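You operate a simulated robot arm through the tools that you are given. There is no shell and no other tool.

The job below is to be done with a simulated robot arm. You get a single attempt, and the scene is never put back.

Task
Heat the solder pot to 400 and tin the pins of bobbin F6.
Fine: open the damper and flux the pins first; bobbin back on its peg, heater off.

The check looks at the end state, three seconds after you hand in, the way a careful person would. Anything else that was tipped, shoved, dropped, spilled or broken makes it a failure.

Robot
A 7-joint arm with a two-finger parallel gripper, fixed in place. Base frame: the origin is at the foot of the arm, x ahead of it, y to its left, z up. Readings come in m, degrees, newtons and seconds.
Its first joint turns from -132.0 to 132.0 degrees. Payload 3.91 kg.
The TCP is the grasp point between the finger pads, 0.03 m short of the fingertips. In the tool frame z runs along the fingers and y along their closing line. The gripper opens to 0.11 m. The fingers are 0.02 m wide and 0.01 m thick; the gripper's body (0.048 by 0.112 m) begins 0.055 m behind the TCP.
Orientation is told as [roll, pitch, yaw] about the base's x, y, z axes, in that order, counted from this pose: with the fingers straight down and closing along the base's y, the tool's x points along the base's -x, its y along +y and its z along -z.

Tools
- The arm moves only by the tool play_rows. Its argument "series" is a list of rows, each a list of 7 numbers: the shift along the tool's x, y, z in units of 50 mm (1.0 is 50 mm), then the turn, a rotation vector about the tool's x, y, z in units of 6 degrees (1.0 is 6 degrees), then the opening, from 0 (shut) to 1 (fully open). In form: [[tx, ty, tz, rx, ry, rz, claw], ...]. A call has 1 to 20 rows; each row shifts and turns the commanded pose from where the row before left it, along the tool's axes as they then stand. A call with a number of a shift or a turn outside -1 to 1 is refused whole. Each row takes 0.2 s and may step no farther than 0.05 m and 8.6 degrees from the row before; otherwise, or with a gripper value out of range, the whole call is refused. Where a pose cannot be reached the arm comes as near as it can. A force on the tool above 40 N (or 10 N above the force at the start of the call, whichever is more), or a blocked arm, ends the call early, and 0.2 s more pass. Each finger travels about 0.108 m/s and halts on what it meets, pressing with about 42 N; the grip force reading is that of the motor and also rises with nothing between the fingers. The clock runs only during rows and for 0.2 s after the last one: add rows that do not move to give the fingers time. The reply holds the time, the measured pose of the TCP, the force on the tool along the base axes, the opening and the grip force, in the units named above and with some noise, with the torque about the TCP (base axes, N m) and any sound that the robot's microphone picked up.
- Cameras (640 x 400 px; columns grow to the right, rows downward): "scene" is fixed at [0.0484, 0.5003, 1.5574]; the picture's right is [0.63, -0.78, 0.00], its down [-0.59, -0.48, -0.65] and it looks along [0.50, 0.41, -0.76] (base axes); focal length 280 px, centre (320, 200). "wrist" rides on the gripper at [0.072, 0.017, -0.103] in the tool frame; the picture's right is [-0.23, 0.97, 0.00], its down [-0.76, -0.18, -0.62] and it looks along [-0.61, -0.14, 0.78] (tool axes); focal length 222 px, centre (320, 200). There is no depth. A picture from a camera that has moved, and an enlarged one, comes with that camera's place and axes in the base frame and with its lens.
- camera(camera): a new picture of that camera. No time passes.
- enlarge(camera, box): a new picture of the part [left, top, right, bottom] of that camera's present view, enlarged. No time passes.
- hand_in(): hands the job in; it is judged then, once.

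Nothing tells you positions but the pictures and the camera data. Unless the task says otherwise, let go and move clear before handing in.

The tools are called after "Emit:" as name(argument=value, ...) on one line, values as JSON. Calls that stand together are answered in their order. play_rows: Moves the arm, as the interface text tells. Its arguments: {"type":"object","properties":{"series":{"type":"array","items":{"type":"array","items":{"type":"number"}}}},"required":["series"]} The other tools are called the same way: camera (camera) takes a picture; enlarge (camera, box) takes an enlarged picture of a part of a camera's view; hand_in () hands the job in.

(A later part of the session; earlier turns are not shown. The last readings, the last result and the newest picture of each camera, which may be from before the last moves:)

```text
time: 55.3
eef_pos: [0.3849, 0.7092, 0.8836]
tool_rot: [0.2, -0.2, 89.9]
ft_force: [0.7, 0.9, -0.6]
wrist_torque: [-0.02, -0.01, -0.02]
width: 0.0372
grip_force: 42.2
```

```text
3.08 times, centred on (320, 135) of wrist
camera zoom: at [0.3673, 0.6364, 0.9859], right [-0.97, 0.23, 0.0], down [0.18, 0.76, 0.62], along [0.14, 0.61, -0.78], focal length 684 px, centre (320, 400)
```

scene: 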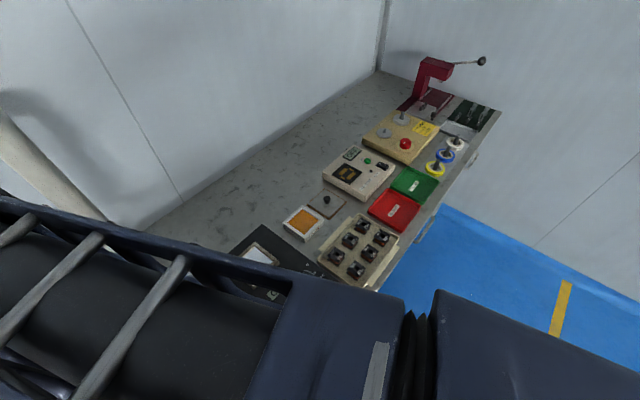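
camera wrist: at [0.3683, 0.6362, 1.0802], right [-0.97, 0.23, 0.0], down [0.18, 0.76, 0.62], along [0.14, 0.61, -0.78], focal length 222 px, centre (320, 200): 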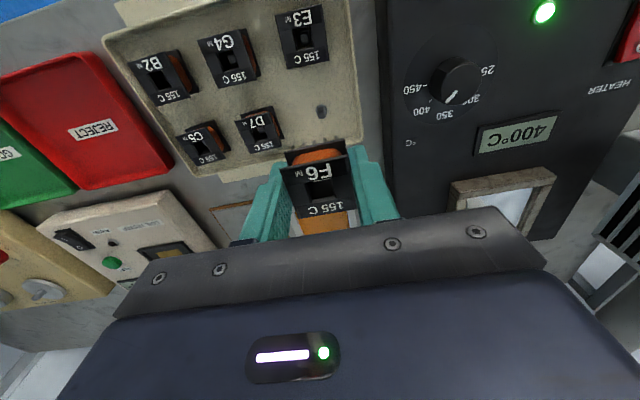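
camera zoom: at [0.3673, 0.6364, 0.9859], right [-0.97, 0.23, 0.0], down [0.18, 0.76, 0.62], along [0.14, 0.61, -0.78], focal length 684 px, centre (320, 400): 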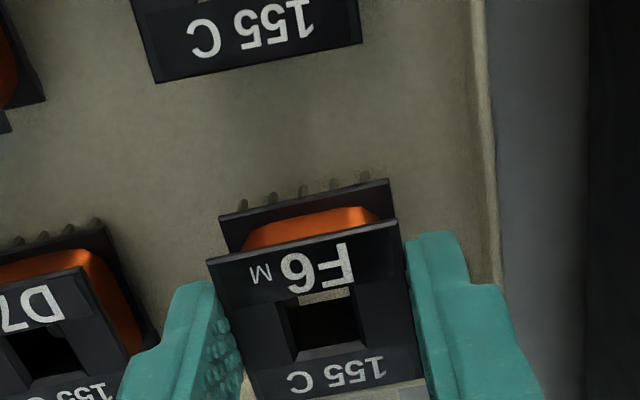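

It lifts cleanly. I'll raise it further, then look at the flux tray.

Emit:
play_rows(series=[[0, 0, -0.2, 0, 0, 0, 0], [0, 0, -0.4, 0, 0, 0, 0], [0, 0, -0.5, 0, 0, 0, 0], [0, 0, -0.5, 0, 0, 0, 0], [0, 0, -0.4, 0, 0, 0, 0], [0, 0, -0.2, 0, 0, 0, 0], [0, 0, 0, 0, 0, 0, 0]])

Emit:
camera(camera="wrist")

Emit:
enlarge(camera="wrist", box=[270, 100, 370, 200])

Emit:
enlarge(camera="scene", box=[260, 180, 360, 260])

```text
time: 56.9
eef_pos: [0.3837, 0.7094, 0.9928]
tool_rot: [0.1, -0.1, 89.8]
ft_force: [-0.4, 0.0, 0.0]
wrist_torque: [-0.02, 0.04, -0.01]
width: 0.0374
grip_force: 42.1
```

```text
taken
camera wrist: at [0.3674, 0.6361, 1.0962], right [-0.97, 0.23, 0.0], down [0.18, 0.76, 0.62], along [0.14, 0.61, -0.78], focal length 222 px, centre (320, 200)
```

wrist: 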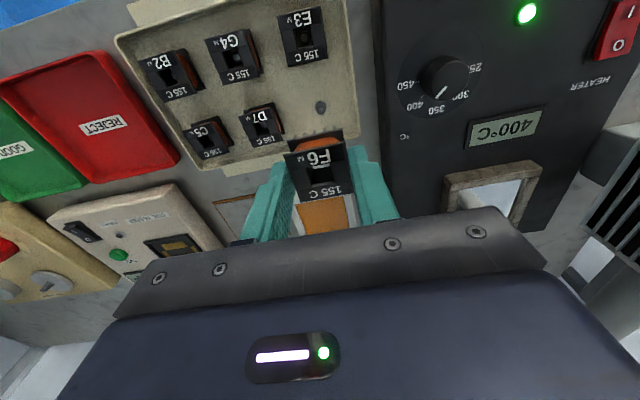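

```text
4.00 times, centred on (320, 150) of wrist
camera zoom: at [0.3674, 0.6361, 1.0962], right [-0.97, 0.23, 0.0], down [0.18, 0.76, 0.62], along [0.14, 0.61, -0.78], focal length 888 px, centre (320, 400)
```

zoom: 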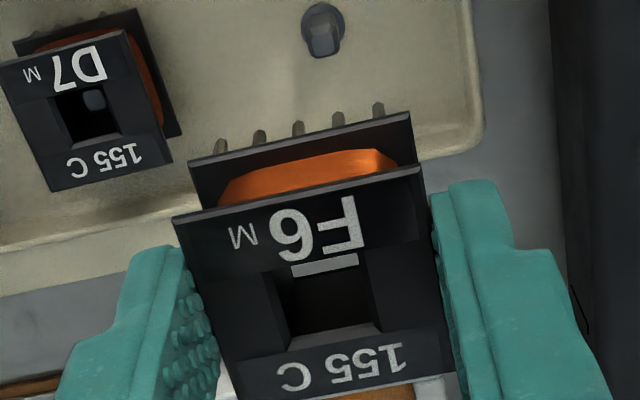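

```text
5.00 times, centred on (310, 220) of scene
camera zoom: at [0.0484, 0.5003, 1.5574], right [0.63, -0.78, 0.0], down [-0.59, -0.48, -0.65], along [0.5, 0.41, -0.76], focal length 1399 px, centre (370, 100)
```

zoom: 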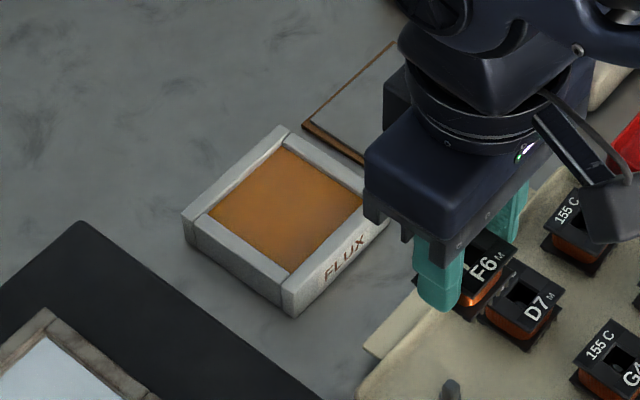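

F6 is firmly held with the pins hanging about 12 mm below the fingertips. The flux tray is at about (0.418, 0.868). I'll move above it at height for a precise look.

Emit:
play_rows(series=[[-0.2, -0.06, -0.3, 0, 0, 0, 0], [-0.4, -0.1, -0.4, 0, 0, 0, 0], [-0.4, -0.1, -0.4, 0, 0, 0, 0], [-0.4, -0.1, -0.4, 0, 0, 0, 0], [-0.4, -0.1, -0.4, 0, 0, 0, 0], [-0.4, -0.1, -0.4, 0, 0, 0, 0], [-0.4, -0.1, -0.24, 0, 0, 0, 0], [0, 0, 0, 0, 0, 0, 0]])

Emit:
camera(camera="wrist")

Emit:
enlarge(camera="wrist", box=[260, 50, 400, 150])

Emit:
enlarge(camera="scene", box=[260, 160, 360, 240])

```text
time: 58.7
eef_pos: [0.4176, 0.8396, 1.1192]
tool_rot: [0.1, 0.0, 89.9]
ft_force: [-0.2, -0.1, -0.5]
wrist_torque: [0.02, 0.0, -0.02]
width: 0.0375
grip_force: 42.1
```

```text
taken
camera wrist: at [0.4003, 0.7664, 1.2225], right [-0.97, 0.23, 0.0], down [0.18, 0.76, 0.62], along [0.14, 0.61, -0.78], focal length 222 px, centre (320, 200)
```

wrist: 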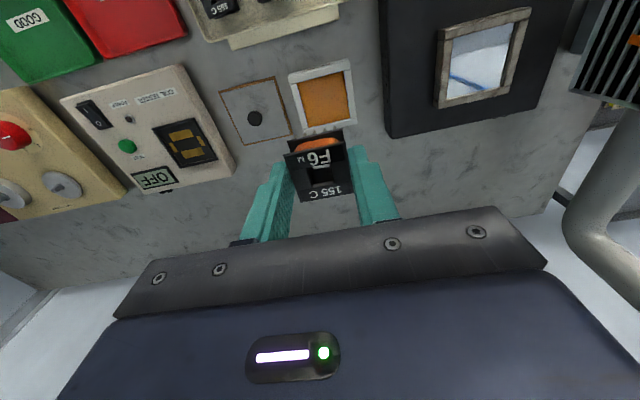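

```text
4.00 times, centred on (330, 100) of wrist
camera zoom: at [0.4003, 0.7664, 1.2225], right [-0.97, 0.23, 0.0], down [0.18, 0.76, 0.62], along [0.14, 0.61, -0.78], focal length 888 px, centre (280, 600)
```

zoom: 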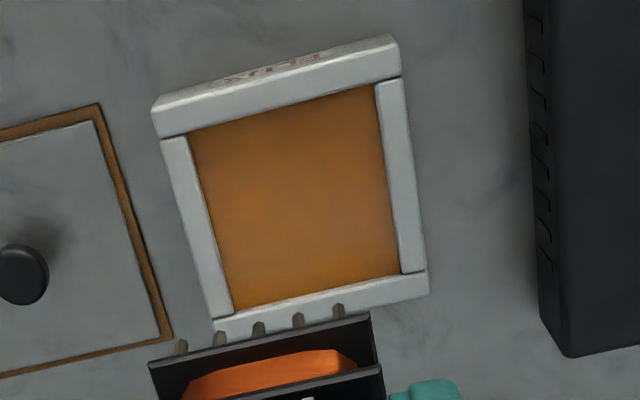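

```text
5.00 times, centred on (310, 200) of scene
camera zoom: at [0.0484, 0.5003, 1.5574], right [0.63, -0.78, 0.0], down [-0.59, -0.48, -0.65], along [0.5, 0.41, -0.76], focal length 1399 px, centre (370, 200)
```

zoom: 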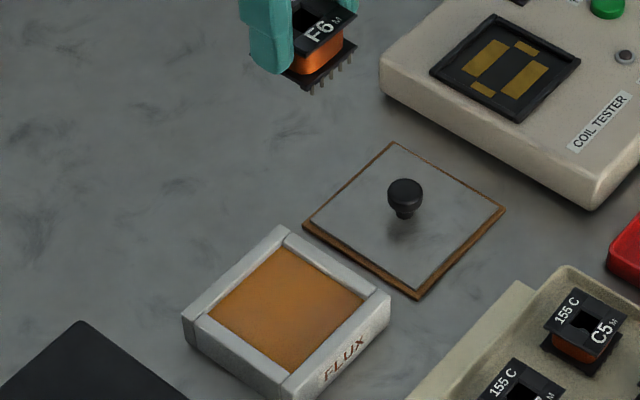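

The flux surface centre is at about (0.4155, 0.8625, 0.848) and the opening is about 75×70 mm, so the bobbin fits. I'll descend to just above the flux and check.

Emit:
play_rows(series=[[-0.1, 0.01, 0.5, 0, 0, 0, 0], [-0.1, 0.01, 0.7, 0, 0, 0, 0], [-0.1, 0.01, 0.8, 0, 0, 0, 0], [-0.1, 0.01, 0.8, 0, 0, 0, 0], [-0.06, 0, 0.8, 0, 0, 0, 0], [0, 0, 0.5, 0, 0, 0, 0], [0, 0, 0.18, 0, 0, 0, 0], [0, 0, 0, 0, 0, 0, 0]])

Emit:
camera(camera="wrist")

Emit:
enlarge(camera="wrist", box=[250, 80, 390, 180])

Emit:
enlarge(camera="scene", box=[270, 190, 340, 240])

```text
time: 60.5
eef_pos: [0.4157, 0.8639, 0.9059]
tool_rot: [0.1, -0.1, 89.8]
ft_force: [0.4, 0.1, 0.5]
wrist_torque: [-0.01, 0.01, -0.02]
width: 0.0374
grip_force: 42.0
```

```text
taken
camera wrist: at [0.3985, 0.79, 1.0091], right [-0.97, 0.23, 0.0], down [0.18, 0.76, 0.62], along [0.14, 0.61, -0.78], focal length 222 px, centre (320, 200)
```

wrist: 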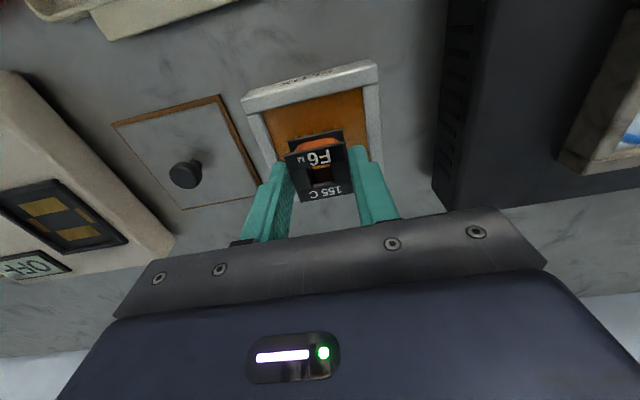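

```text
4.00 times, centred on (320, 130) of wrist
camera zoom: at [0.3985, 0.79, 1.0091], right [-0.97, 0.23, 0.0], down [0.18, 0.76, 0.62], along [0.14, 0.61, -0.78], focal length 888 px, centre (320, 480)
```

zoom: 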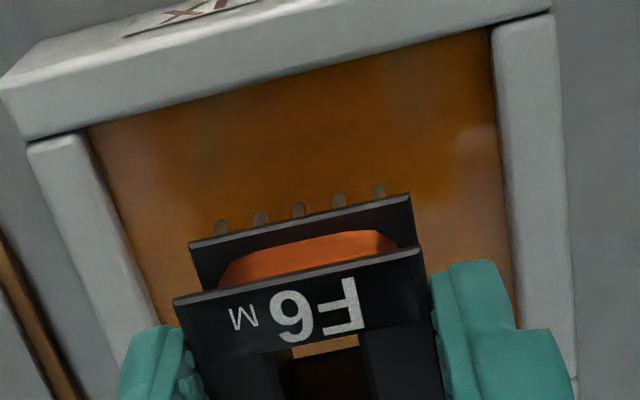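

```text
8.00 times, centred on (305, 215) of scene
camera zoom: at [0.0484, 0.5003, 1.5574], right [0.63, -0.78, 0.0], down [-0.59, -0.48, -0.65], along [0.5, 0.41, -0.76], focal length 2239 px, centre (440, 80)
```

zoom: 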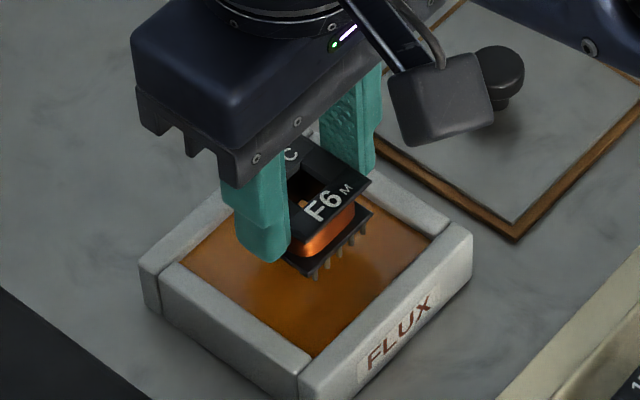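

The bobbin is centred over the flux with the pins still above it. I'll lower 12 mm and compare the pins with the surface.

Emit:
play_rows(series=[[0, 0, 0.12, 0, 0, 0, 0], [0, 0, 0.12, 0, 0, 0, 0], [0, 0, 0, 0, 0, 0, 0]])

Emit:
enlarge(camera="wrist", box=[280, 100, 370, 170])

Emit:
enlarge(camera="scene", box=[285, 200, 335, 240])

```text
time: 61.3
eef_pos: [0.4156, 0.8637, 0.8934]
tool_rot: [0.1, -0.1, 89.9]
ft_force: [-0.5, 0.0, -0.7]
wrist_torque: [0.0, -0.01, -0.01]
width: 0.0373
grip_force: 41.9
```

```text
5.71 times, centred on (325, 135) of wrist
camera zoom: at [0.3985, 0.7898, 0.997], right [-0.97, 0.23, 0.0], down [0.18, 0.76, 0.62], along [0.14, 0.61, -0.78], focal length 1269 px, centre (291, 571)
```

zoom: 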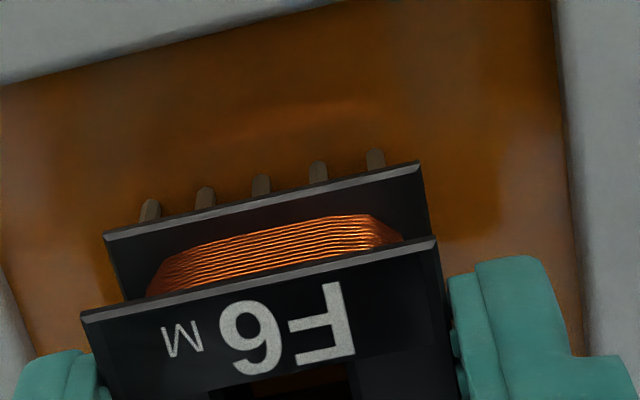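

```text
10.00 times, centred on (310, 220) of scene
camera zoom: at [0.0484, 0.5003, 1.5574], right [0.63, -0.78, 0.0], down [-0.59, -0.48, -0.65], along [0.5, 0.41, -0.76], focal length 2799 px, centre (420, 0)
```

zoom: 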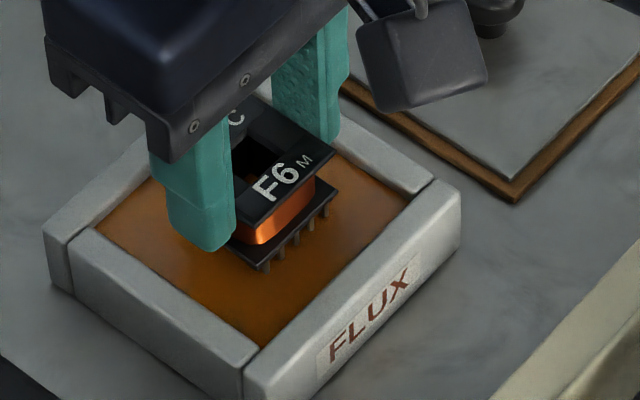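

The winding's reflection puts the flux surface at z≈0.847, about 4 mm below the pin tips. I'll dip another 7 mm so only the pins are immersed.

Emit:
play_rows(series=[[0, 0, 0.07, 0, 0, 0, 0], [0, 0, 0.07, 0, 0, 0, 0], [0, 0, 0, 0, 0, 0, 0]])

Emit:
enlarge(camera="wrist", box=[280, 100, 370, 170])

Emit:
enlarge(camera="scene", box=[295, 208, 325, 232])

```text
time: 62.1
eef_pos: [0.4165, 0.8624, 0.8897]
tool_rot: [0.1, -0.4, 89.9]
ft_force: [-1.5, -4.7, 22.2]
wrist_torque: [-0.33, -0.02, -0.01]
width: 0.0374
grip_force: 41.8
```

```text
5.71 times, centred on (325, 135) of wrist
camera zoom: at [0.3984, 0.7896, 0.9924], right [-0.97, 0.23, 0.0], down [0.18, 0.76, 0.63], along [0.14, 0.61, -0.78], focal length 1269 px, centre (291, 571)
```

zoom: 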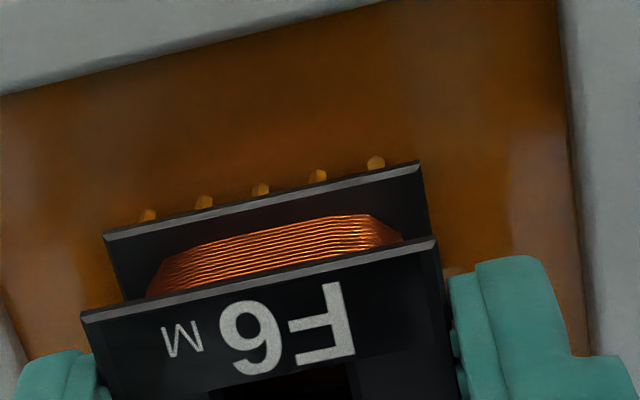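

```text
16.00 times, centred on (310, 220) of scene
camera zoom: at [0.0484, 0.5003, 1.5574], right [0.63, -0.78, 0.0], down [-0.59, -0.48, -0.65], along [0.5, 0.41, -0.76], focal length 4478 px, centre (480, -120)
```

zoom: 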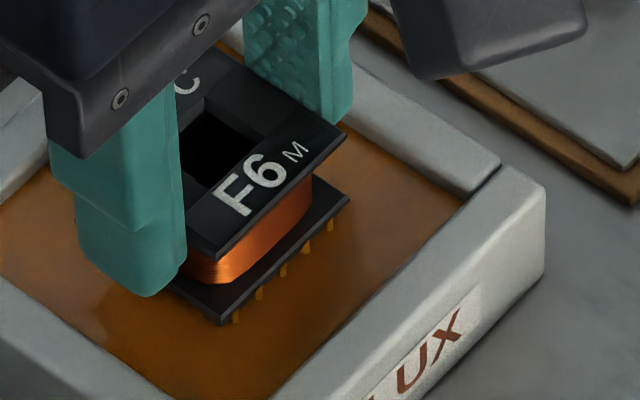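

The pins turned amber and bottomed out on the flux pad at 22 N, with no slip in the grip. I'll ease off 2 mm, hold briefly, then lift and inspect.

Emit:
play_rows(series=[[0, 0, -0.05, 0, 0, 0, 0], [0, 0, 0, 0, 0, 0, 0], [0, 0, 0, 0, 0, 0, 0], [0, 0, 0, 0, 0, 0, 0], [0, 0, -0.1, 0, 0, 0, 0], [0, 0, -0.2, 0, 0, 0, 0], [0, 0, -0.4, 0, 0, 0, 0], [0, 0, -0.6, 0, 0, 0, 0], [0, 0, -0.6, 0, 0, 0, 0], [0, 0, -0.6, 0, 0, 0, 0], [0, 0, 0, 0, 0, 0, 0]])

Emit:
camera(camera="wrist")

Emit:
enlarge(camera="wrist", box=[280, 100, 370, 170])

Emit:
enlarge(camera="scene", box=[290, 180, 340, 220])

Emit:
enlarge(camera="scene", box=[200, 220, 300, 310])

```text
time: 64.5
eef_pos: [0.4161, 0.8616, 1.0142]
tool_rot: [0.2, -0.1, 89.9]
ft_force: [0.1, 0.4, -0.7]
wrist_torque: [0.02, 0.0, 0.0]
width: 0.0373
grip_force: 42.0
```

```text
taken
camera wrist: at [0.3994, 0.7891, 1.1174], right [-0.97, 0.23, 0.0], down [0.18, 0.76, 0.62], along [0.14, 0.61, -0.78], focal length 222 px, centre (320, 200)
```

wrist: 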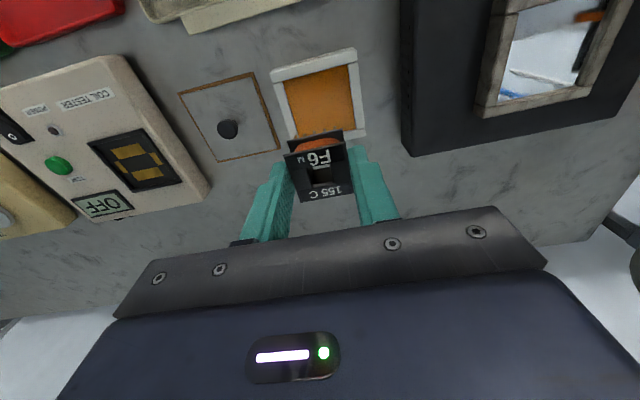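

```text
5.71 times, centred on (325, 135) of wrist
camera zoom: at [0.3994, 0.7891, 1.1174], right [-0.97, 0.23, 0.0], down [0.18, 0.76, 0.62], along [0.14, 0.61, -0.78], focal length 1269 px, centre (291, 571)
```

zoom: 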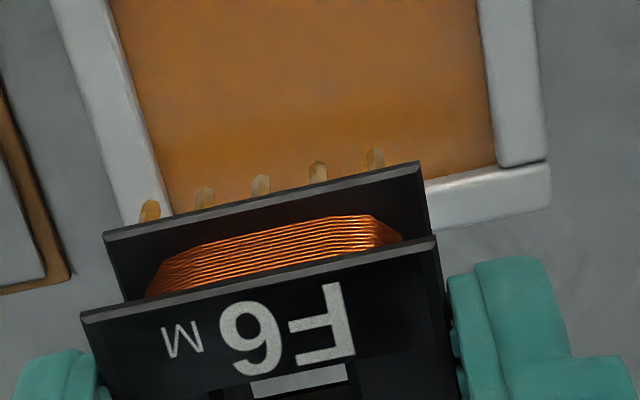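

```text
10.00 times, centred on (315, 200) of scene
camera zoom: at [0.0484, 0.5003, 1.5574], right [0.63, -0.78, 0.0], down [-0.59, -0.48, -0.65], along [0.5, 0.41, -0.76], focal length 2799 px, centre (370, 200)
```

zoom: 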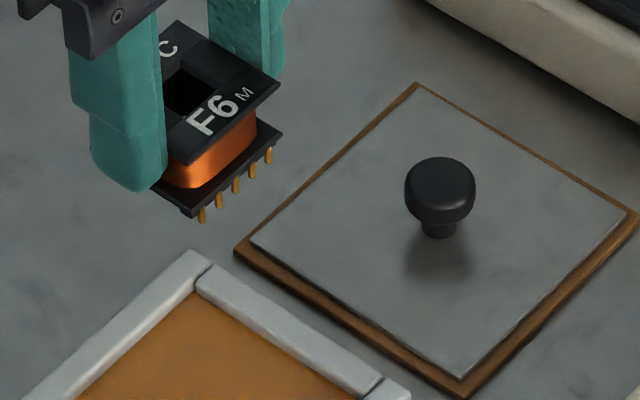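

```text
4.44 times, centred on (250, 265) of scene
camera zoom: at [0.0484, 0.5003, 1.5574], right [0.63, -0.78, 0.0], down [-0.59, -0.48, -0.65], along [0.5, 0.41, -0.76], focal length 1244 px, centre (631, -89)
```

zoom: 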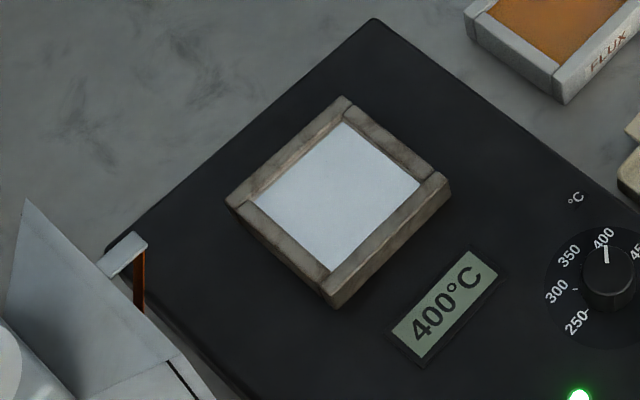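

All pins are coated with flux and the pot holds at 400 °C. The pot centre is at about (0.21, 0.85). I'll carry F6 over at height and take a precise look.

Emit:
play_rows(series=[[0.05, 0.3, -0.4, 0, 0, 0, 0], [0.09, 0.55, -0.5, 0, 0, 0, 0], [0.09, 0.6, -0.5, 0, 0, 0, 0], [0.09, 0.6, -0.4, 0, 0, 0, 0], [0.09, 0.6, -0.3, 0, 0, 0, 0], [0.09, 0.6, 0, 0, 0, 0, 0], [0.09, 0.55, 0, 0, 0, 0, 0], [0, 0.3, 0, 0, 0, 0, 0], [0, 0, 0, 0, 0, 0, 0]])

Emit:
camera(camera="wrist")

Emit:
enlarge(camera="wrist", box=[250, 40, 390, 140])

Emit:
camera(camera="scene")

```text
time: 66.5
eef_pos: [0.2103, 0.8331, 1.1192]
tool_rot: [0.1, -0.1, 90.0]
ft_force: [-0.2, 0.0, -1.2]
wrist_torque: [-0.01, 0.01, 0.03]
width: 0.0373
grip_force: 42.1
```

```text
taken
camera wrist: at [0.1938, 0.7594, 1.223], right [-0.97, 0.23, 0.0], down [0.18, 0.76, 0.62], along [0.14, 0.61, -0.78], focal length 222 px, centre (320, 200)
```

wrist: 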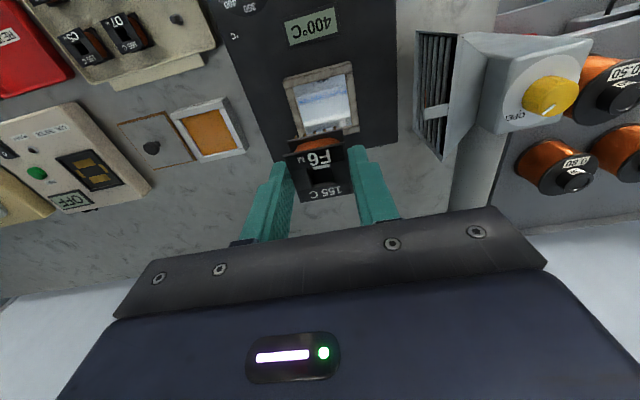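

```text
4.00 times, centred on (320, 90) of wrist
camera zoom: at [0.1938, 0.7594, 1.223], right [-0.97, 0.23, 0.0], down [0.18, 0.76, 0.62], along [0.14, 0.61, -0.78], focal length 888 px, centre (320, 640)
```

zoom: 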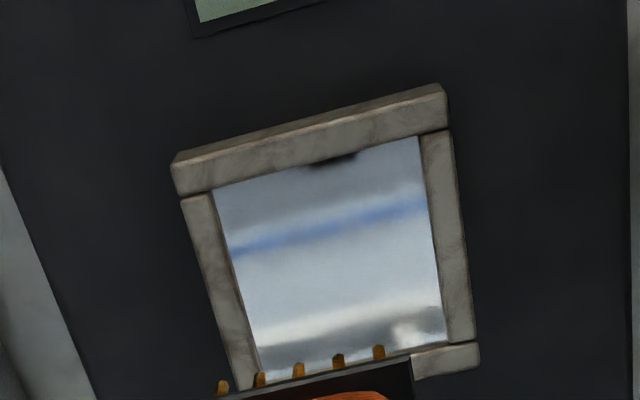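

```text
taken
```

scene: 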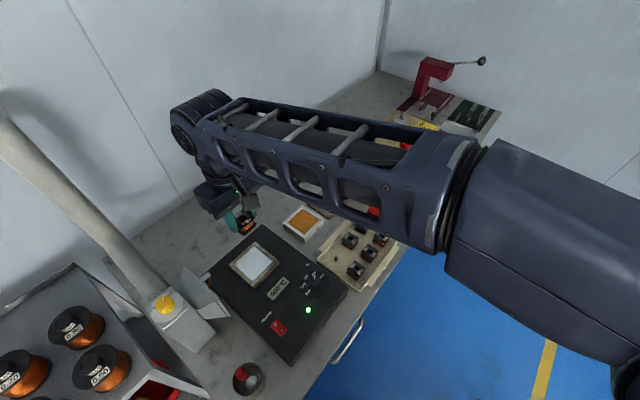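

The molten solder centre is at about (0.2104, 0.8516), at z≈0.885. I'll lower so the pin tips are still about 18 mm above it and check the reflection.

Emit:
play_rows(series=[[-0.1, 0, 0.5, 0, 0, 0, 0], [-0.1, 0, 0.7, 0, 0, 0, 0], [-0.1, 0, 0.8, 0, 0, 0, 0], [-0.07, 0, 0.7, 0, 0, 0, 0], [0, 0, 0.5, 0, 0, 0, 0], [0, 0, 0.2, 0, 0, 0, 0], [0, 0, 0, 0, 0, 0, 0]])

Emit:
camera(camera="wrist")

Emit:
enlarge(camera="wrist", box=[260, 80, 380, 170])

Emit:
enlarge(camera="scene", box=[220, 220, 290, 290])

```text
time: 68.1
eef_pos: [0.2092, 0.852, 0.9495]
tool_rot: [0.2, 0.0, 90.0]
ft_force: [0.4, -0.6, -0.8]
wrist_torque: [0.01, 0.0, 0.0]
width: 0.0371
grip_force: 43.1
```

```text
taken
camera wrist: at [0.1933, 0.7793, 1.0528], right [-0.97, 0.23, 0.0], down [0.18, 0.76, 0.62], along [0.14, 0.61, -0.78], focal length 222 px, centre (320, 200)
```

wrist: 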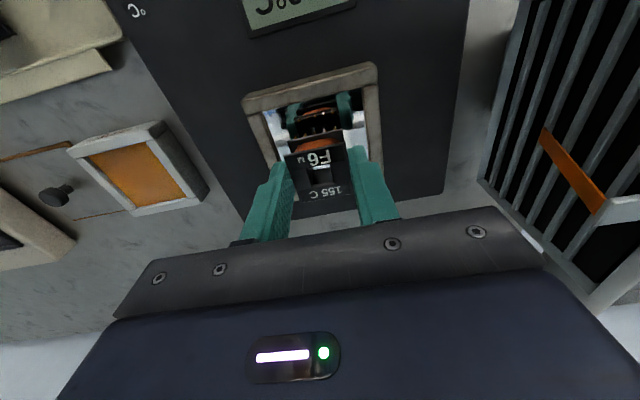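

```text
4.44 times, centred on (320, 125) of wrist
camera zoom: at [0.1933, 0.7793, 1.0528], right [-0.97, 0.23, 0.0], down [0.18, 0.76, 0.62], along [0.14, 0.61, -0.78], focal length 987 px, centre (320, 533)
```

zoom: 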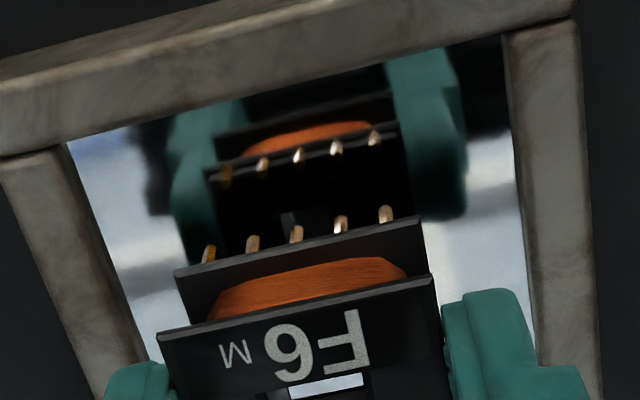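

```text
5.71 times, centred on (255, 255) of scene
camera zoom: at [0.0484, 0.5003, 1.5574], right [0.63, -0.78, 0.0], down [-0.59, -0.48, -0.65], along [0.5, 0.41, -0.76], focal length 1599 px, centre (691, -114)
```

zoom: 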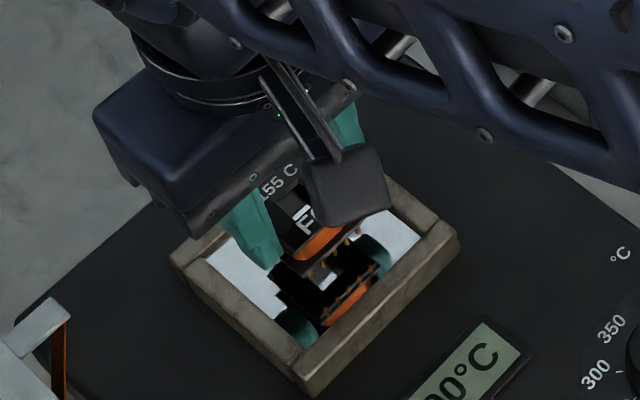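

The mirror reflection shows the pin tips about 14 mm above the solder. I'll lower 11 mm, look, then make the final dip.

Emit:
play_rows(series=[[0, 0, 0.12, 0, 0, 0, 0], [0, 0, 0.1, 0, 0, 0, 0], [0, 0, 0, 0, 0, 0, 0]])

Emit:
enlarge(camera="wrist", box=[280, 100, 370, 170])

Emit:
enlarge(camera="scene", box=[235, 240, 285, 290])

```text
time: 68.9
eef_pos: [0.2112, 0.8525, 0.9382]
tool_rot: [0.1, 0.0, 89.8]
ft_force: [-0.5, -0.8, -0.6]
wrist_torque: [-0.01, 0.02, 0.03]
width: 0.0374
grip_force: 42.0
```

```text
5.71 times, centred on (325, 135) of wrist
camera zoom: at [0.1935, 0.7791, 1.0419], right [-0.97, 0.23, 0.0], down [0.18, 0.76, 0.62], along [0.14, 0.61, -0.78], focal length 1269 px, centre (291, 571)
```

zoom: 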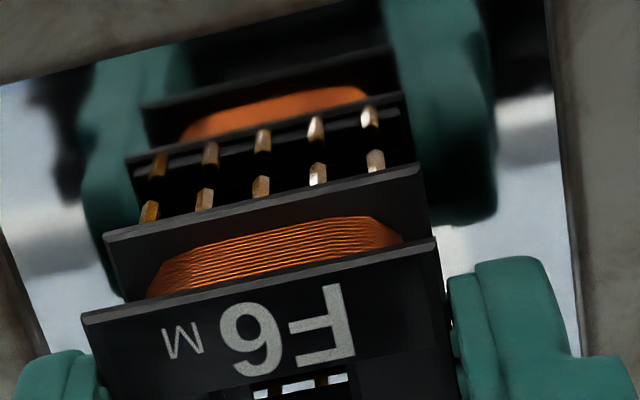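

```text
8.00 times, centred on (260, 265) of scene
camera zoom: at [0.0484, 0.5003, 1.5574], right [0.63, -0.78, 0.0], down [-0.59, -0.48, -0.65], along [0.5, 0.41, -0.76], focal length 2239 px, centre (800, -320)
```

zoom: 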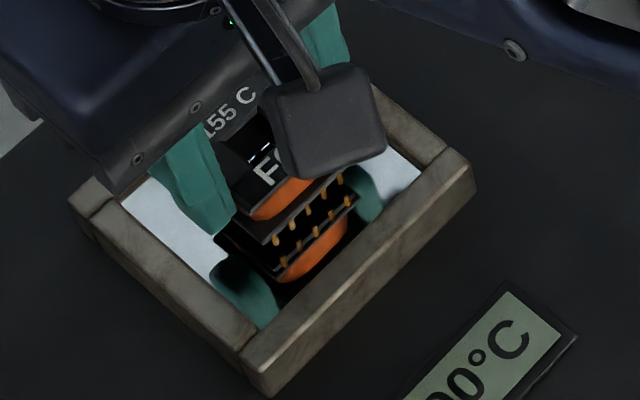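

The pin tips are about 4 mm above the solder. I'll dip 8 mm, giving about 4 mm immersion with the flange 3 mm clear, and hold about 2 s.

Emit:
play_rows(series=[[0, 0, 0.08, 0, 0, 0, 0], [0, 0, 0.08, 0, 0, 0, 0], [0, 0, 0, 0, 0, 0, 0]])

Emit:
enlarge(camera="wrist", box=[280, 100, 370, 170])

Emit:
enlarge(camera="scene", box=[235, 240, 315, 310])

```text
time: 69.7
eef_pos: [0.2104, 0.8519, 0.9331]
tool_rot: [0.1, -0.3, 90.0]
ft_force: [0.2, -1.3, 6.8]
wrist_torque: [-0.09, -0.07, -0.01]
width: 0.0372
grip_force: 41.5
```

```text
5.71 times, centred on (325, 135) of wrist
camera zoom: at [0.1935, 0.7791, 1.0346], right [-0.97, 0.23, 0.0], down [0.18, 0.76, 0.62], along [0.14, 0.61, -0.78], focal length 1269 px, centre (291, 571)
```

zoom: 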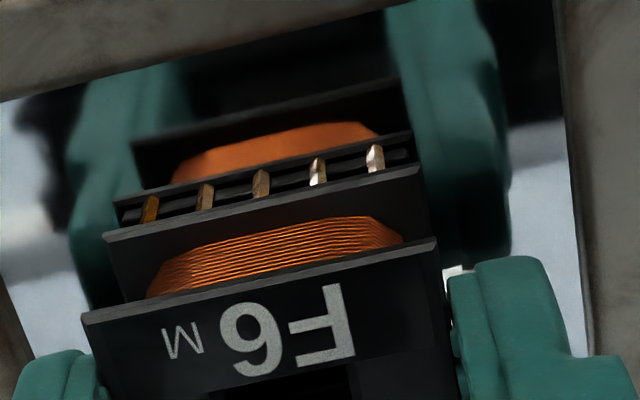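

```text
5.71 times, centred on (275, 275) of scene
camera zoom: at [0.0484, 0.5003, 1.5574], right [0.63, -0.78, 0.0], down [-0.59, -0.48, -0.65], along [0.5, 0.41, -0.76], focal length 1599 px, centre (577, -229)
```

zoom: 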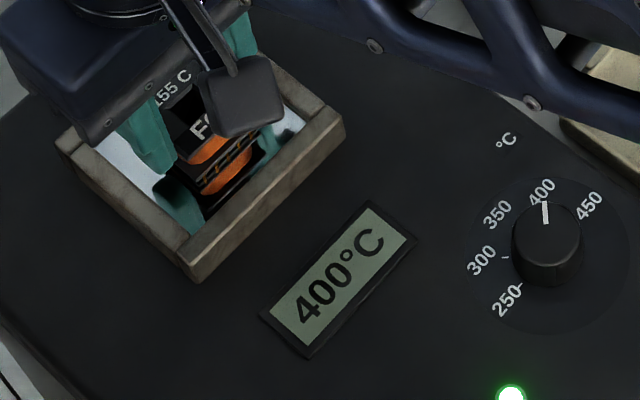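

The pins have met the solder surface, which carries about 7 N. I'll hold them there about 2.5 s and look for tinning.

Emit:
play_rows(series=[[0, 0, 0, 0, 0, 0, 0], [0, 0, 0, 0, 0, 0, 0], [0, 0, 0, 0, 0, 0, 0], [0, 0, 0, 0, 0, 0, 0], [0, 0, 0, 0, 0, 0, 0], [0, 0, 0, 0, 0, 0, 0], [0, 0, 0, 0, 0, 0, 0], [0, 0, 0, 0, 0, 0, 0]])

Emit:
enlarge(camera="wrist", box=[280, 100, 370, 170])

Emit:
enlarge(camera="scene", box=[250, 250, 280, 280])

```text
time: 71.5
eef_pos: [0.211, 0.8524, 0.9314]
tool_rot: [0.2, -0.2, 89.9]
ft_force: [-0.1, 3.3, 15.5]
wrist_torque: [0.13, -0.04, -0.01]
width: 0.0375
grip_force: 42.2
```

```text
5.71 times, centred on (325, 135) of wrist
camera zoom: at [0.1935, 0.779, 1.0345], right [-0.97, 0.23, 0.0], down [0.18, 0.76, 0.63], along [0.14, 0.61, -0.78], focal length 1269 px, centre (291, 571)
```

zoom: 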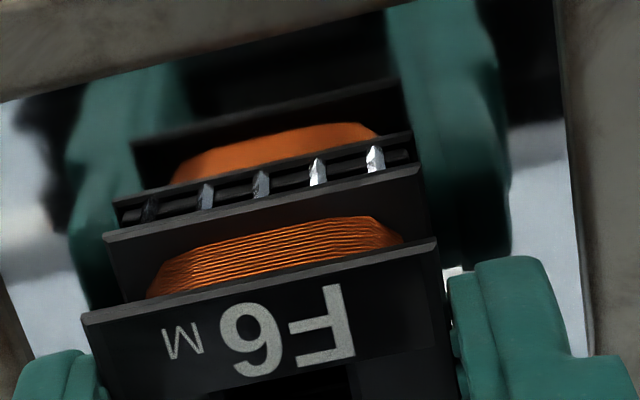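

```text
13.33 times, centred on (265, 265) of scene
camera zoom: at [0.0484, 0.5003, 1.5574], right [0.63, -0.78, 0.0], down [-0.59, -0.48, -0.65], along [0.5, 0.41, -0.76], focal length 3732 px, centre (1053, -667)
```

zoom: 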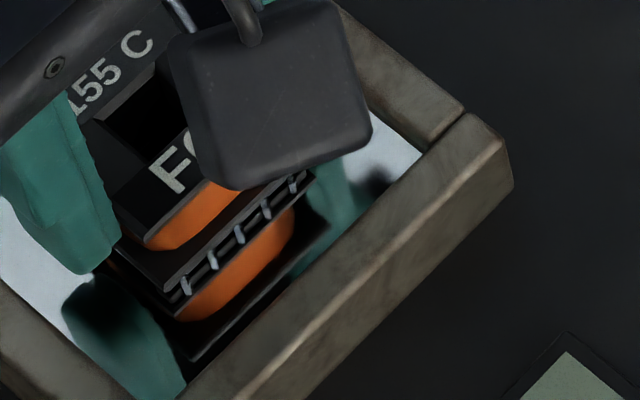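

The pins have turned silver, so they are tinned. Lifting out.

Emit:
play_rows(series=[[0, 0, -0.08, 0, 0, 0, 0], [0, 0, -0.2, 0, 0, 0, 0], [0, 0, -0.4, 0, 0, 0, 0], [0, 0, -0.5, 0, 0, 0, 0], [0, 0, -0.5, 0, 0, 0, 0], [0, 0, -0.4, 0, 0, 0, 0], [0, 0, 0, 0, 0, 0, 0]])

Emit:
camera(camera="wrist")

Emit:
enlarge(camera="wrist", box=[280, 100, 370, 170])

Emit:
enlarge(camera="scene", box=[230, 210, 300, 290])

```text
time: 73.1
eef_pos: [0.2108, 0.8523, 1.0352]
tool_rot: [0.2, -0.2, 89.9]
ft_force: [-0.6, -0.1, -0.3]
wrist_torque: [0.01, 0.01, 0.02]
width: 0.0372
grip_force: 42.0
```

```text
taken
camera wrist: at [0.194, 0.7787, 1.1383], right [-0.97, 0.23, 0.0], down [0.18, 0.76, 0.62], along [0.14, 0.61, -0.78], focal length 222 px, centre (320, 200)
```

wrist: 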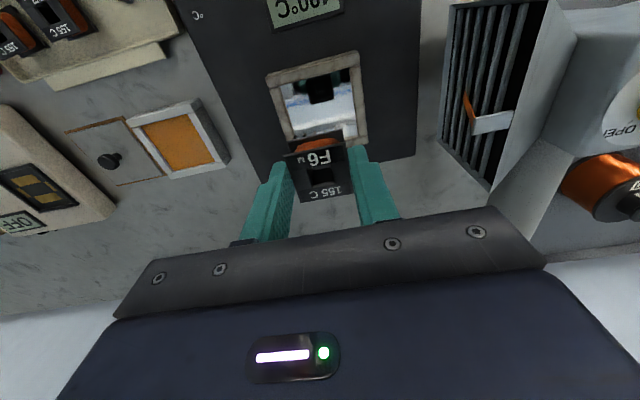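

```text
5.71 times, centred on (325, 135) of wrist
camera zoom: at [0.194, 0.7787, 1.1383], right [-0.97, 0.23, 0.0], down [0.18, 0.76, 0.62], along [0.14, 0.61, -0.78], focal length 1269 px, centre (291, 571)
```

zoom: 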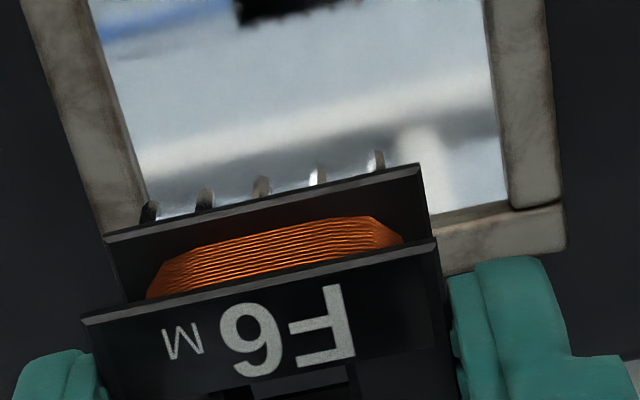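

```text
5.00 times, centred on (265, 250) of scene
camera zoom: at [0.0484, 0.5003, 1.5574], right [0.63, -0.78, 0.0], down [-0.59, -0.48, -0.65], along [0.5, 0.41, -0.76], focal length 1399 px, centre (595, -50)
```

zoom: 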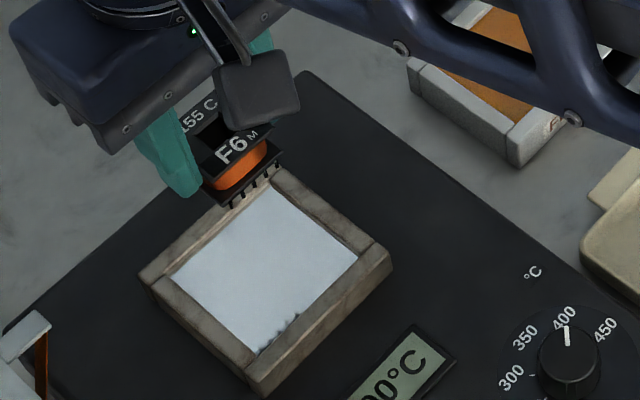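

The pins are evenly silver. I'll carry F6 back over its peg, which I put at (0.3843, 0.7103), and check alignment.

Emit:
play_rows(series=[[0.2, -0.25, 0, 0, 0, 0, 0], [0.4, -0.5, 0, 0, 0, 0, 0], [0.5, -0.6, 0, 0, 0, 0, 0], [0.5, -0.6, 0, 0, 0, 0, 0], [0.5, -0.6, 0, 0, 0, 0, 0], [0.45, -0.55, 0, 0, 0, 0, 0], [0.3, -0.374, 0, 0, 0, 0, 0], [0, 0, 0, 0, 0, 0, 0], [0, 0, 0, 0, 0, 0, 0]])

Emit:
camera(camera="wrist")

Emit:
enlarge(camera="wrist", box=[270, 80, 370, 180])

```text
time: 75.1
eef_pos: [0.3844, 0.7094, 1.034]
tool_rot: [0.1, -0.2, 89.9]
ft_force: [-0.7, 0.0, -1.2]
wrist_torque: [0.02, 0.05, -0.03]
width: 0.0372
grip_force: 42.0
```

```text
taken
camera wrist: at [0.3674, 0.6358, 1.1366], right [-0.97, 0.23, 0.0], down [0.18, 0.76, 0.62], along [0.14, 0.61, -0.78], focal length 222 px, centre (320, 200)
```

wrist: 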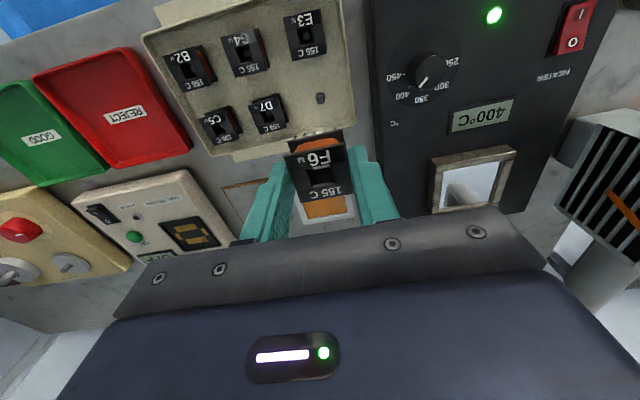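

```text
4.00 times, centred on (320, 130) of wrist
camera zoom: at [0.3674, 0.6358, 1.1366], right [-0.97, 0.23, 0.0], down [0.18, 0.76, 0.62], along [0.14, 0.61, -0.78], focal length 888 px, centre (320, 480)
```

zoom: 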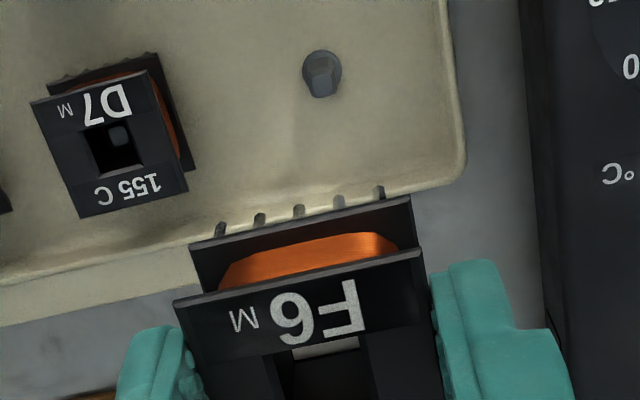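

The peg lines up with the bobbin's hole to within about 1–2 mm. I'll nudge slightly outward and lower, slowing down near the peg.

Emit:
play_rows(series=[[-0.03, 0, 0.4, 0, 0, 0, 0], [0, 0, 0.6, 0, 0, 0, 0], [0, 0, 0.6, 0, 0, 0, 0], [0, 0, 0.6, 0, 0, 0, 0], [0, 0, 0.4, 0, 0, 0, 0], [0, 0, 0.2, 0, 0, 0, 0], [0, 0, 0.14, 0, 0, 0, 0], [0, 0, 0, 0, 0, 0, 0]])

Emit:
enlarge(camera="wrist", box=[260, 90, 380, 200])

Emit:
enlarge(camera="scene", box=[320, 220, 380, 280])

```text
time: 76.9
eef_pos: [0.3844, 0.7101, 0.8867]
tool_rot: [0.1, -0.1, 89.9]
ft_force: [-0.7, -0.5, -1.1]
wrist_torque: [0.04, 0.0, 0.01]
width: 0.0373
grip_force: 41.7
```

```text
3.64 times, centred on (320, 145) of wrist
camera zoom: at [0.3668, 0.6369, 0.9898], right [-0.97, 0.23, 0.0], down [0.18, 0.76, 0.62], along [0.14, 0.61, -0.78], focal length 808 px, centre (320, 400)
```

zoom: 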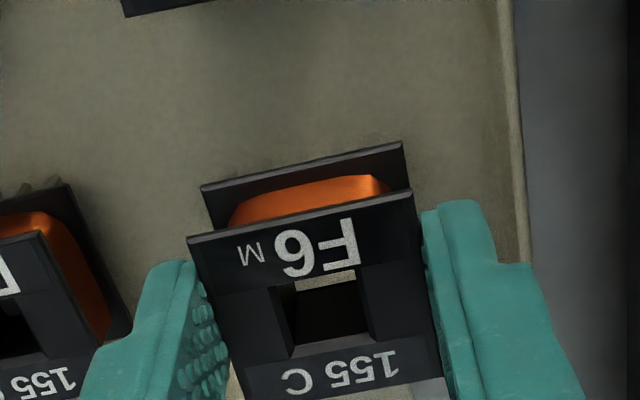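

```text
6.67 times, centred on (350, 250) of scene
camera zoom: at [0.0484, 0.5003, 1.5574], right [0.63, -0.78, 0.0], down [-0.59, -0.48, -0.65], along [0.5, 0.41, -0.76], focal length 1866 px, centre (120, -133)
```

zoom: 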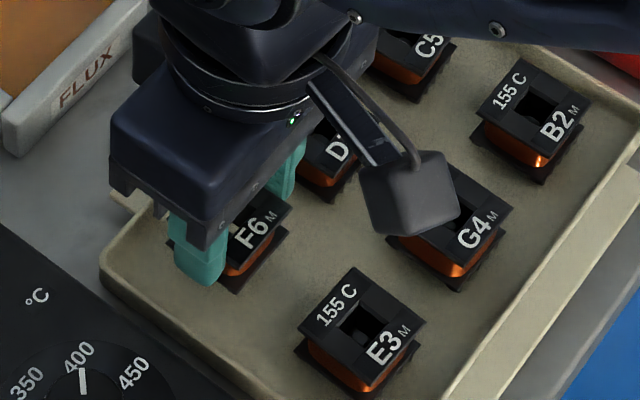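

It matches the view from when I lifted it. I'll lower the last 15 mm slowly.

Emit:
play_rows(series=[[0, 0, 0.08, 0, 0, 0, 0], [0, 0, 0.08, 0, 0, 0, 0], [0, 0, 0.08, 0, 0, 0, 0], [0, 0, 0.06, 0, 0, 0, 0], [0, 0, 0, 0, 0, 0, 0]])

Emit:
enlarge(camera="wrist", box=[260, 90, 380, 200])

```text
time: 78.1
eef_pos: [0.3831, 0.7103, 0.8724]
tool_rot: [0.1, 0.0, 89.9]
ft_force: [-0.2, -0.4, 0.0]
wrist_torque: [0.03, -0.02, -0.02]
width: 0.0373
grip_force: 41.5
```

```text
3.64 times, centred on (320, 145) of wrist
camera zoom: at [0.3669, 0.6375, 0.9749], right [-0.97, 0.23, 0.0], down [0.18, 0.76, 0.62], along [0.14, 0.61, -0.78], focal length 808 px, centre (320, 400)
```

zoom: 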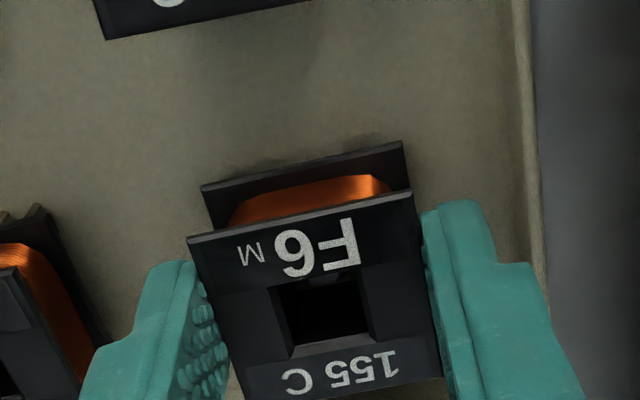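

The pins are hard to see against the tray, so I'll zoom in before releasing.

Emit:
enlarge(camera="wrist", box=[305, 115, 375, 160])

Emit:
enlarge(camera="scene", box=[330, 240, 360, 270])

```text
8.89 times, centred on (340, 138) of wrist
camera zoom: at [0.3669, 0.6375, 0.9749], right [-0.97, 0.23, 0.0], down [0.18, 0.76, 0.62], along [0.14, 0.61, -0.78], focal length 1974 px, centre (142, 756)
```

zoom: 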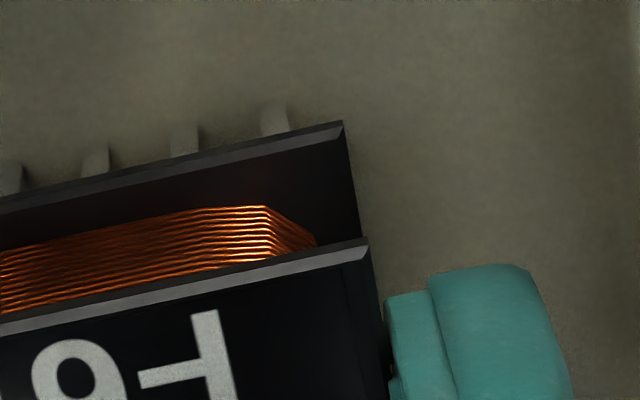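

```text
13.33 times, centred on (345, 255) of scene
camera zoom: at [0.0484, 0.5003, 1.5574], right [0.63, -0.78, 0.0], down [-0.59, -0.48, -0.65], along [0.5, 0.41, -0.76], focal length 3732 px, centre (-13, -533)
```

zoom: 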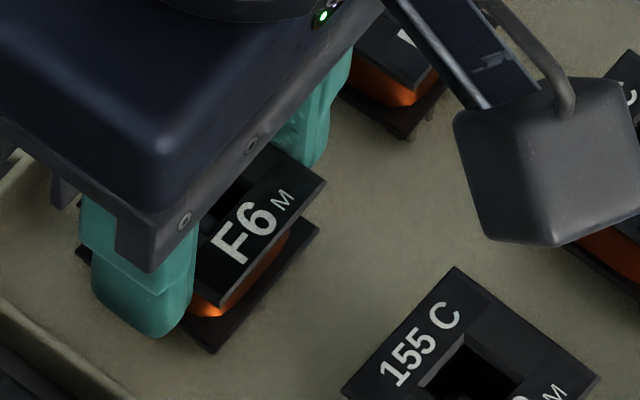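

The tinned pins are just mirroring the tray colour. I'll lower 1.5 mm more, release gently and rise.

Emit:
play_rows(series=[[0, 0, 0.03, 0, 0, 0, 0], [0, 0, 0, 0, 0, 0, 0.3], [0, 0, 0, 0, 0, 0, 0.43], [0, 0, 0, 0, 0, 0, 0.43], [0, 0, -0.2, 0, 0, 0, 0.43], [0, 0, -0.4, 0, 0, 0, 0.43], [0, 0, -0.8, 0, 0, 0, 0.43], [0, 0, -0.9, 0, 0, 0, 0.43], [0, 0, 0, 0, 0, 0, 0.43]])

Emit:
camera(camera="wrist")

Emit:
enlarge(camera="wrist", box=[270, 70, 370, 150])

Emit:
enlarge(camera="scene", box=[320, 210, 400, 290])

```text
time: 80.1
eef_pos: [0.3831, 0.7102, 0.9869]
tool_rot: [0.1, 0.0, 89.9]
ft_force: [-0.3, 0.1, -0.1]
wrist_torque: [0.0, 0.02, 0.0]
width: 0.0474
grip_force: 0.1
```

```text
taken
camera wrist: at [0.3665, 0.6373, 1.0899], right [-0.97, 0.23, 0.0], down [0.18, 0.76, 0.62], along [0.14, 0.61, -0.78], focal length 222 px, centre (320, 200)
```

wrist: 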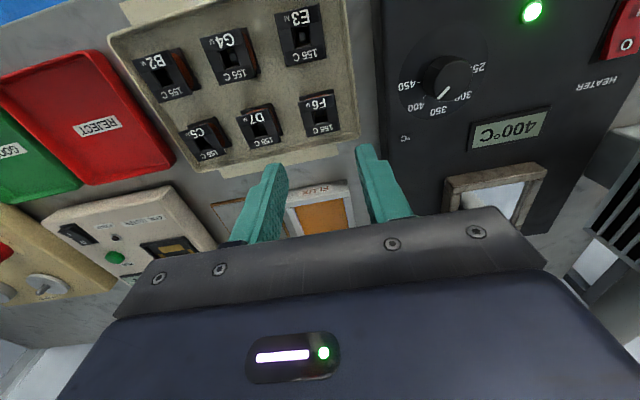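

```text
5.00 times, centred on (320, 110) of wrist
camera zoom: at [0.3665, 0.6373, 1.0899], right [-0.97, 0.23, 0.0], down [0.18, 0.76, 0.62], along [0.14, 0.61, -0.78], focal length 1111 px, centre (320, 650)
```

zoom: 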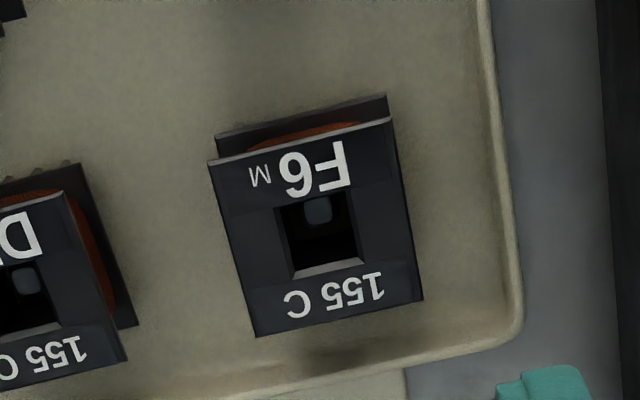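

```text
5.00 times, centred on (360, 250) of scene
camera zoom: at [0.0484, 0.5003, 1.5574], right [0.63, -0.78, 0.0], down [-0.59, -0.48, -0.65], along [0.5, 0.41, -0.76], focal length 1399 px, centre (120, -50)
```

zoom: 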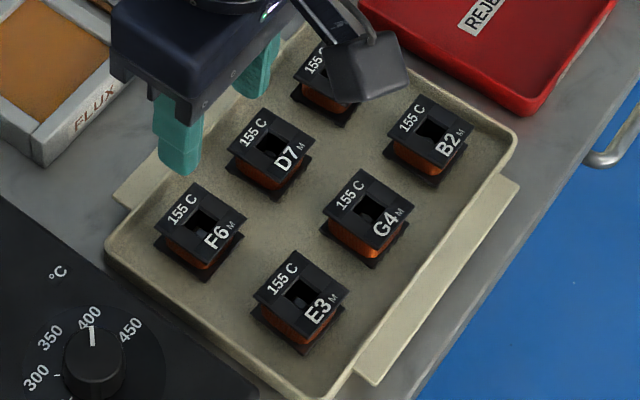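

F6 is seated with its peg showing through the hole, same as the others. Now I'll close the fingers and go to the rocker's O end, about (0.139, 0.705).

Emit:
play_rows(series=[[0, 0, -0.2, 0, 0, 0, 0.2], [0.013, 0.815, 0, 0, 0, 0, 0], [0.013, 0.815, 0, 0, 0, 0, 0], [0.013, 0.815, 0, 0, 0, 0, 0], [0.013, 0.815, 0, 0, 0, 0, 0], [0.013, 0.815, 0, 0, 0, 0, 0], [0.013, 0.815, 0, 0, 0, 0, 0], [0, 0, 0.7, 0, 0, 0, 0], [0, 0, 0, 0, 0, 0, 0]])

Emit:
camera(camera="wrist")

Emit:
enlarge(camera="wrist", box=[250, 80, 390, 180])

```text
time: 82.1
eef_pos: [0.1392, 0.706, 0.9621]
tool_rot: [0.1, -0.1, 89.9]
ft_force: [-0.2, 0.2, 0.2]
wrist_torque: [-0.05, -0.01, -0.01]
width: 0.0
grip_force: 38.1
```

```text
taken
camera wrist: at [0.1221, 0.633, 1.0646], right [-0.97, 0.23, 0.0], down [0.18, 0.76, 0.62], along [0.14, 0.61, -0.78], focal length 222 px, centre (320, 200)
```

wrist: 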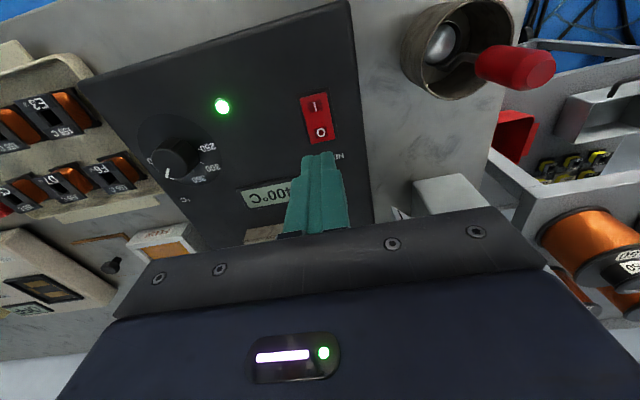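

```text
4.00 times, centred on (320, 130) of wrist
camera zoom: at [0.1221, 0.633, 1.0646], right [-0.97, 0.23, 0.0], down [0.18, 0.76, 0.62], along [0.14, 0.61, -0.78], focal length 888 px, centre (320, 480)
```

zoom: 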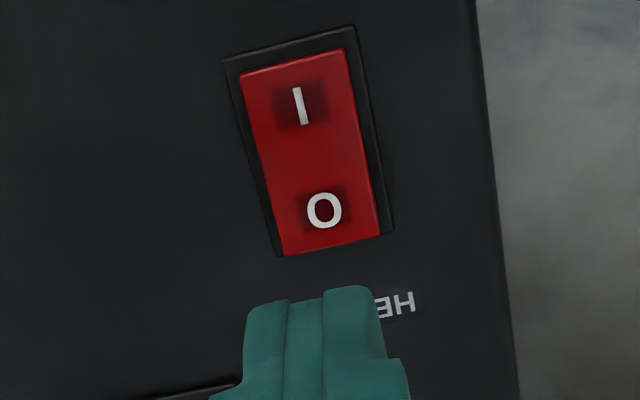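

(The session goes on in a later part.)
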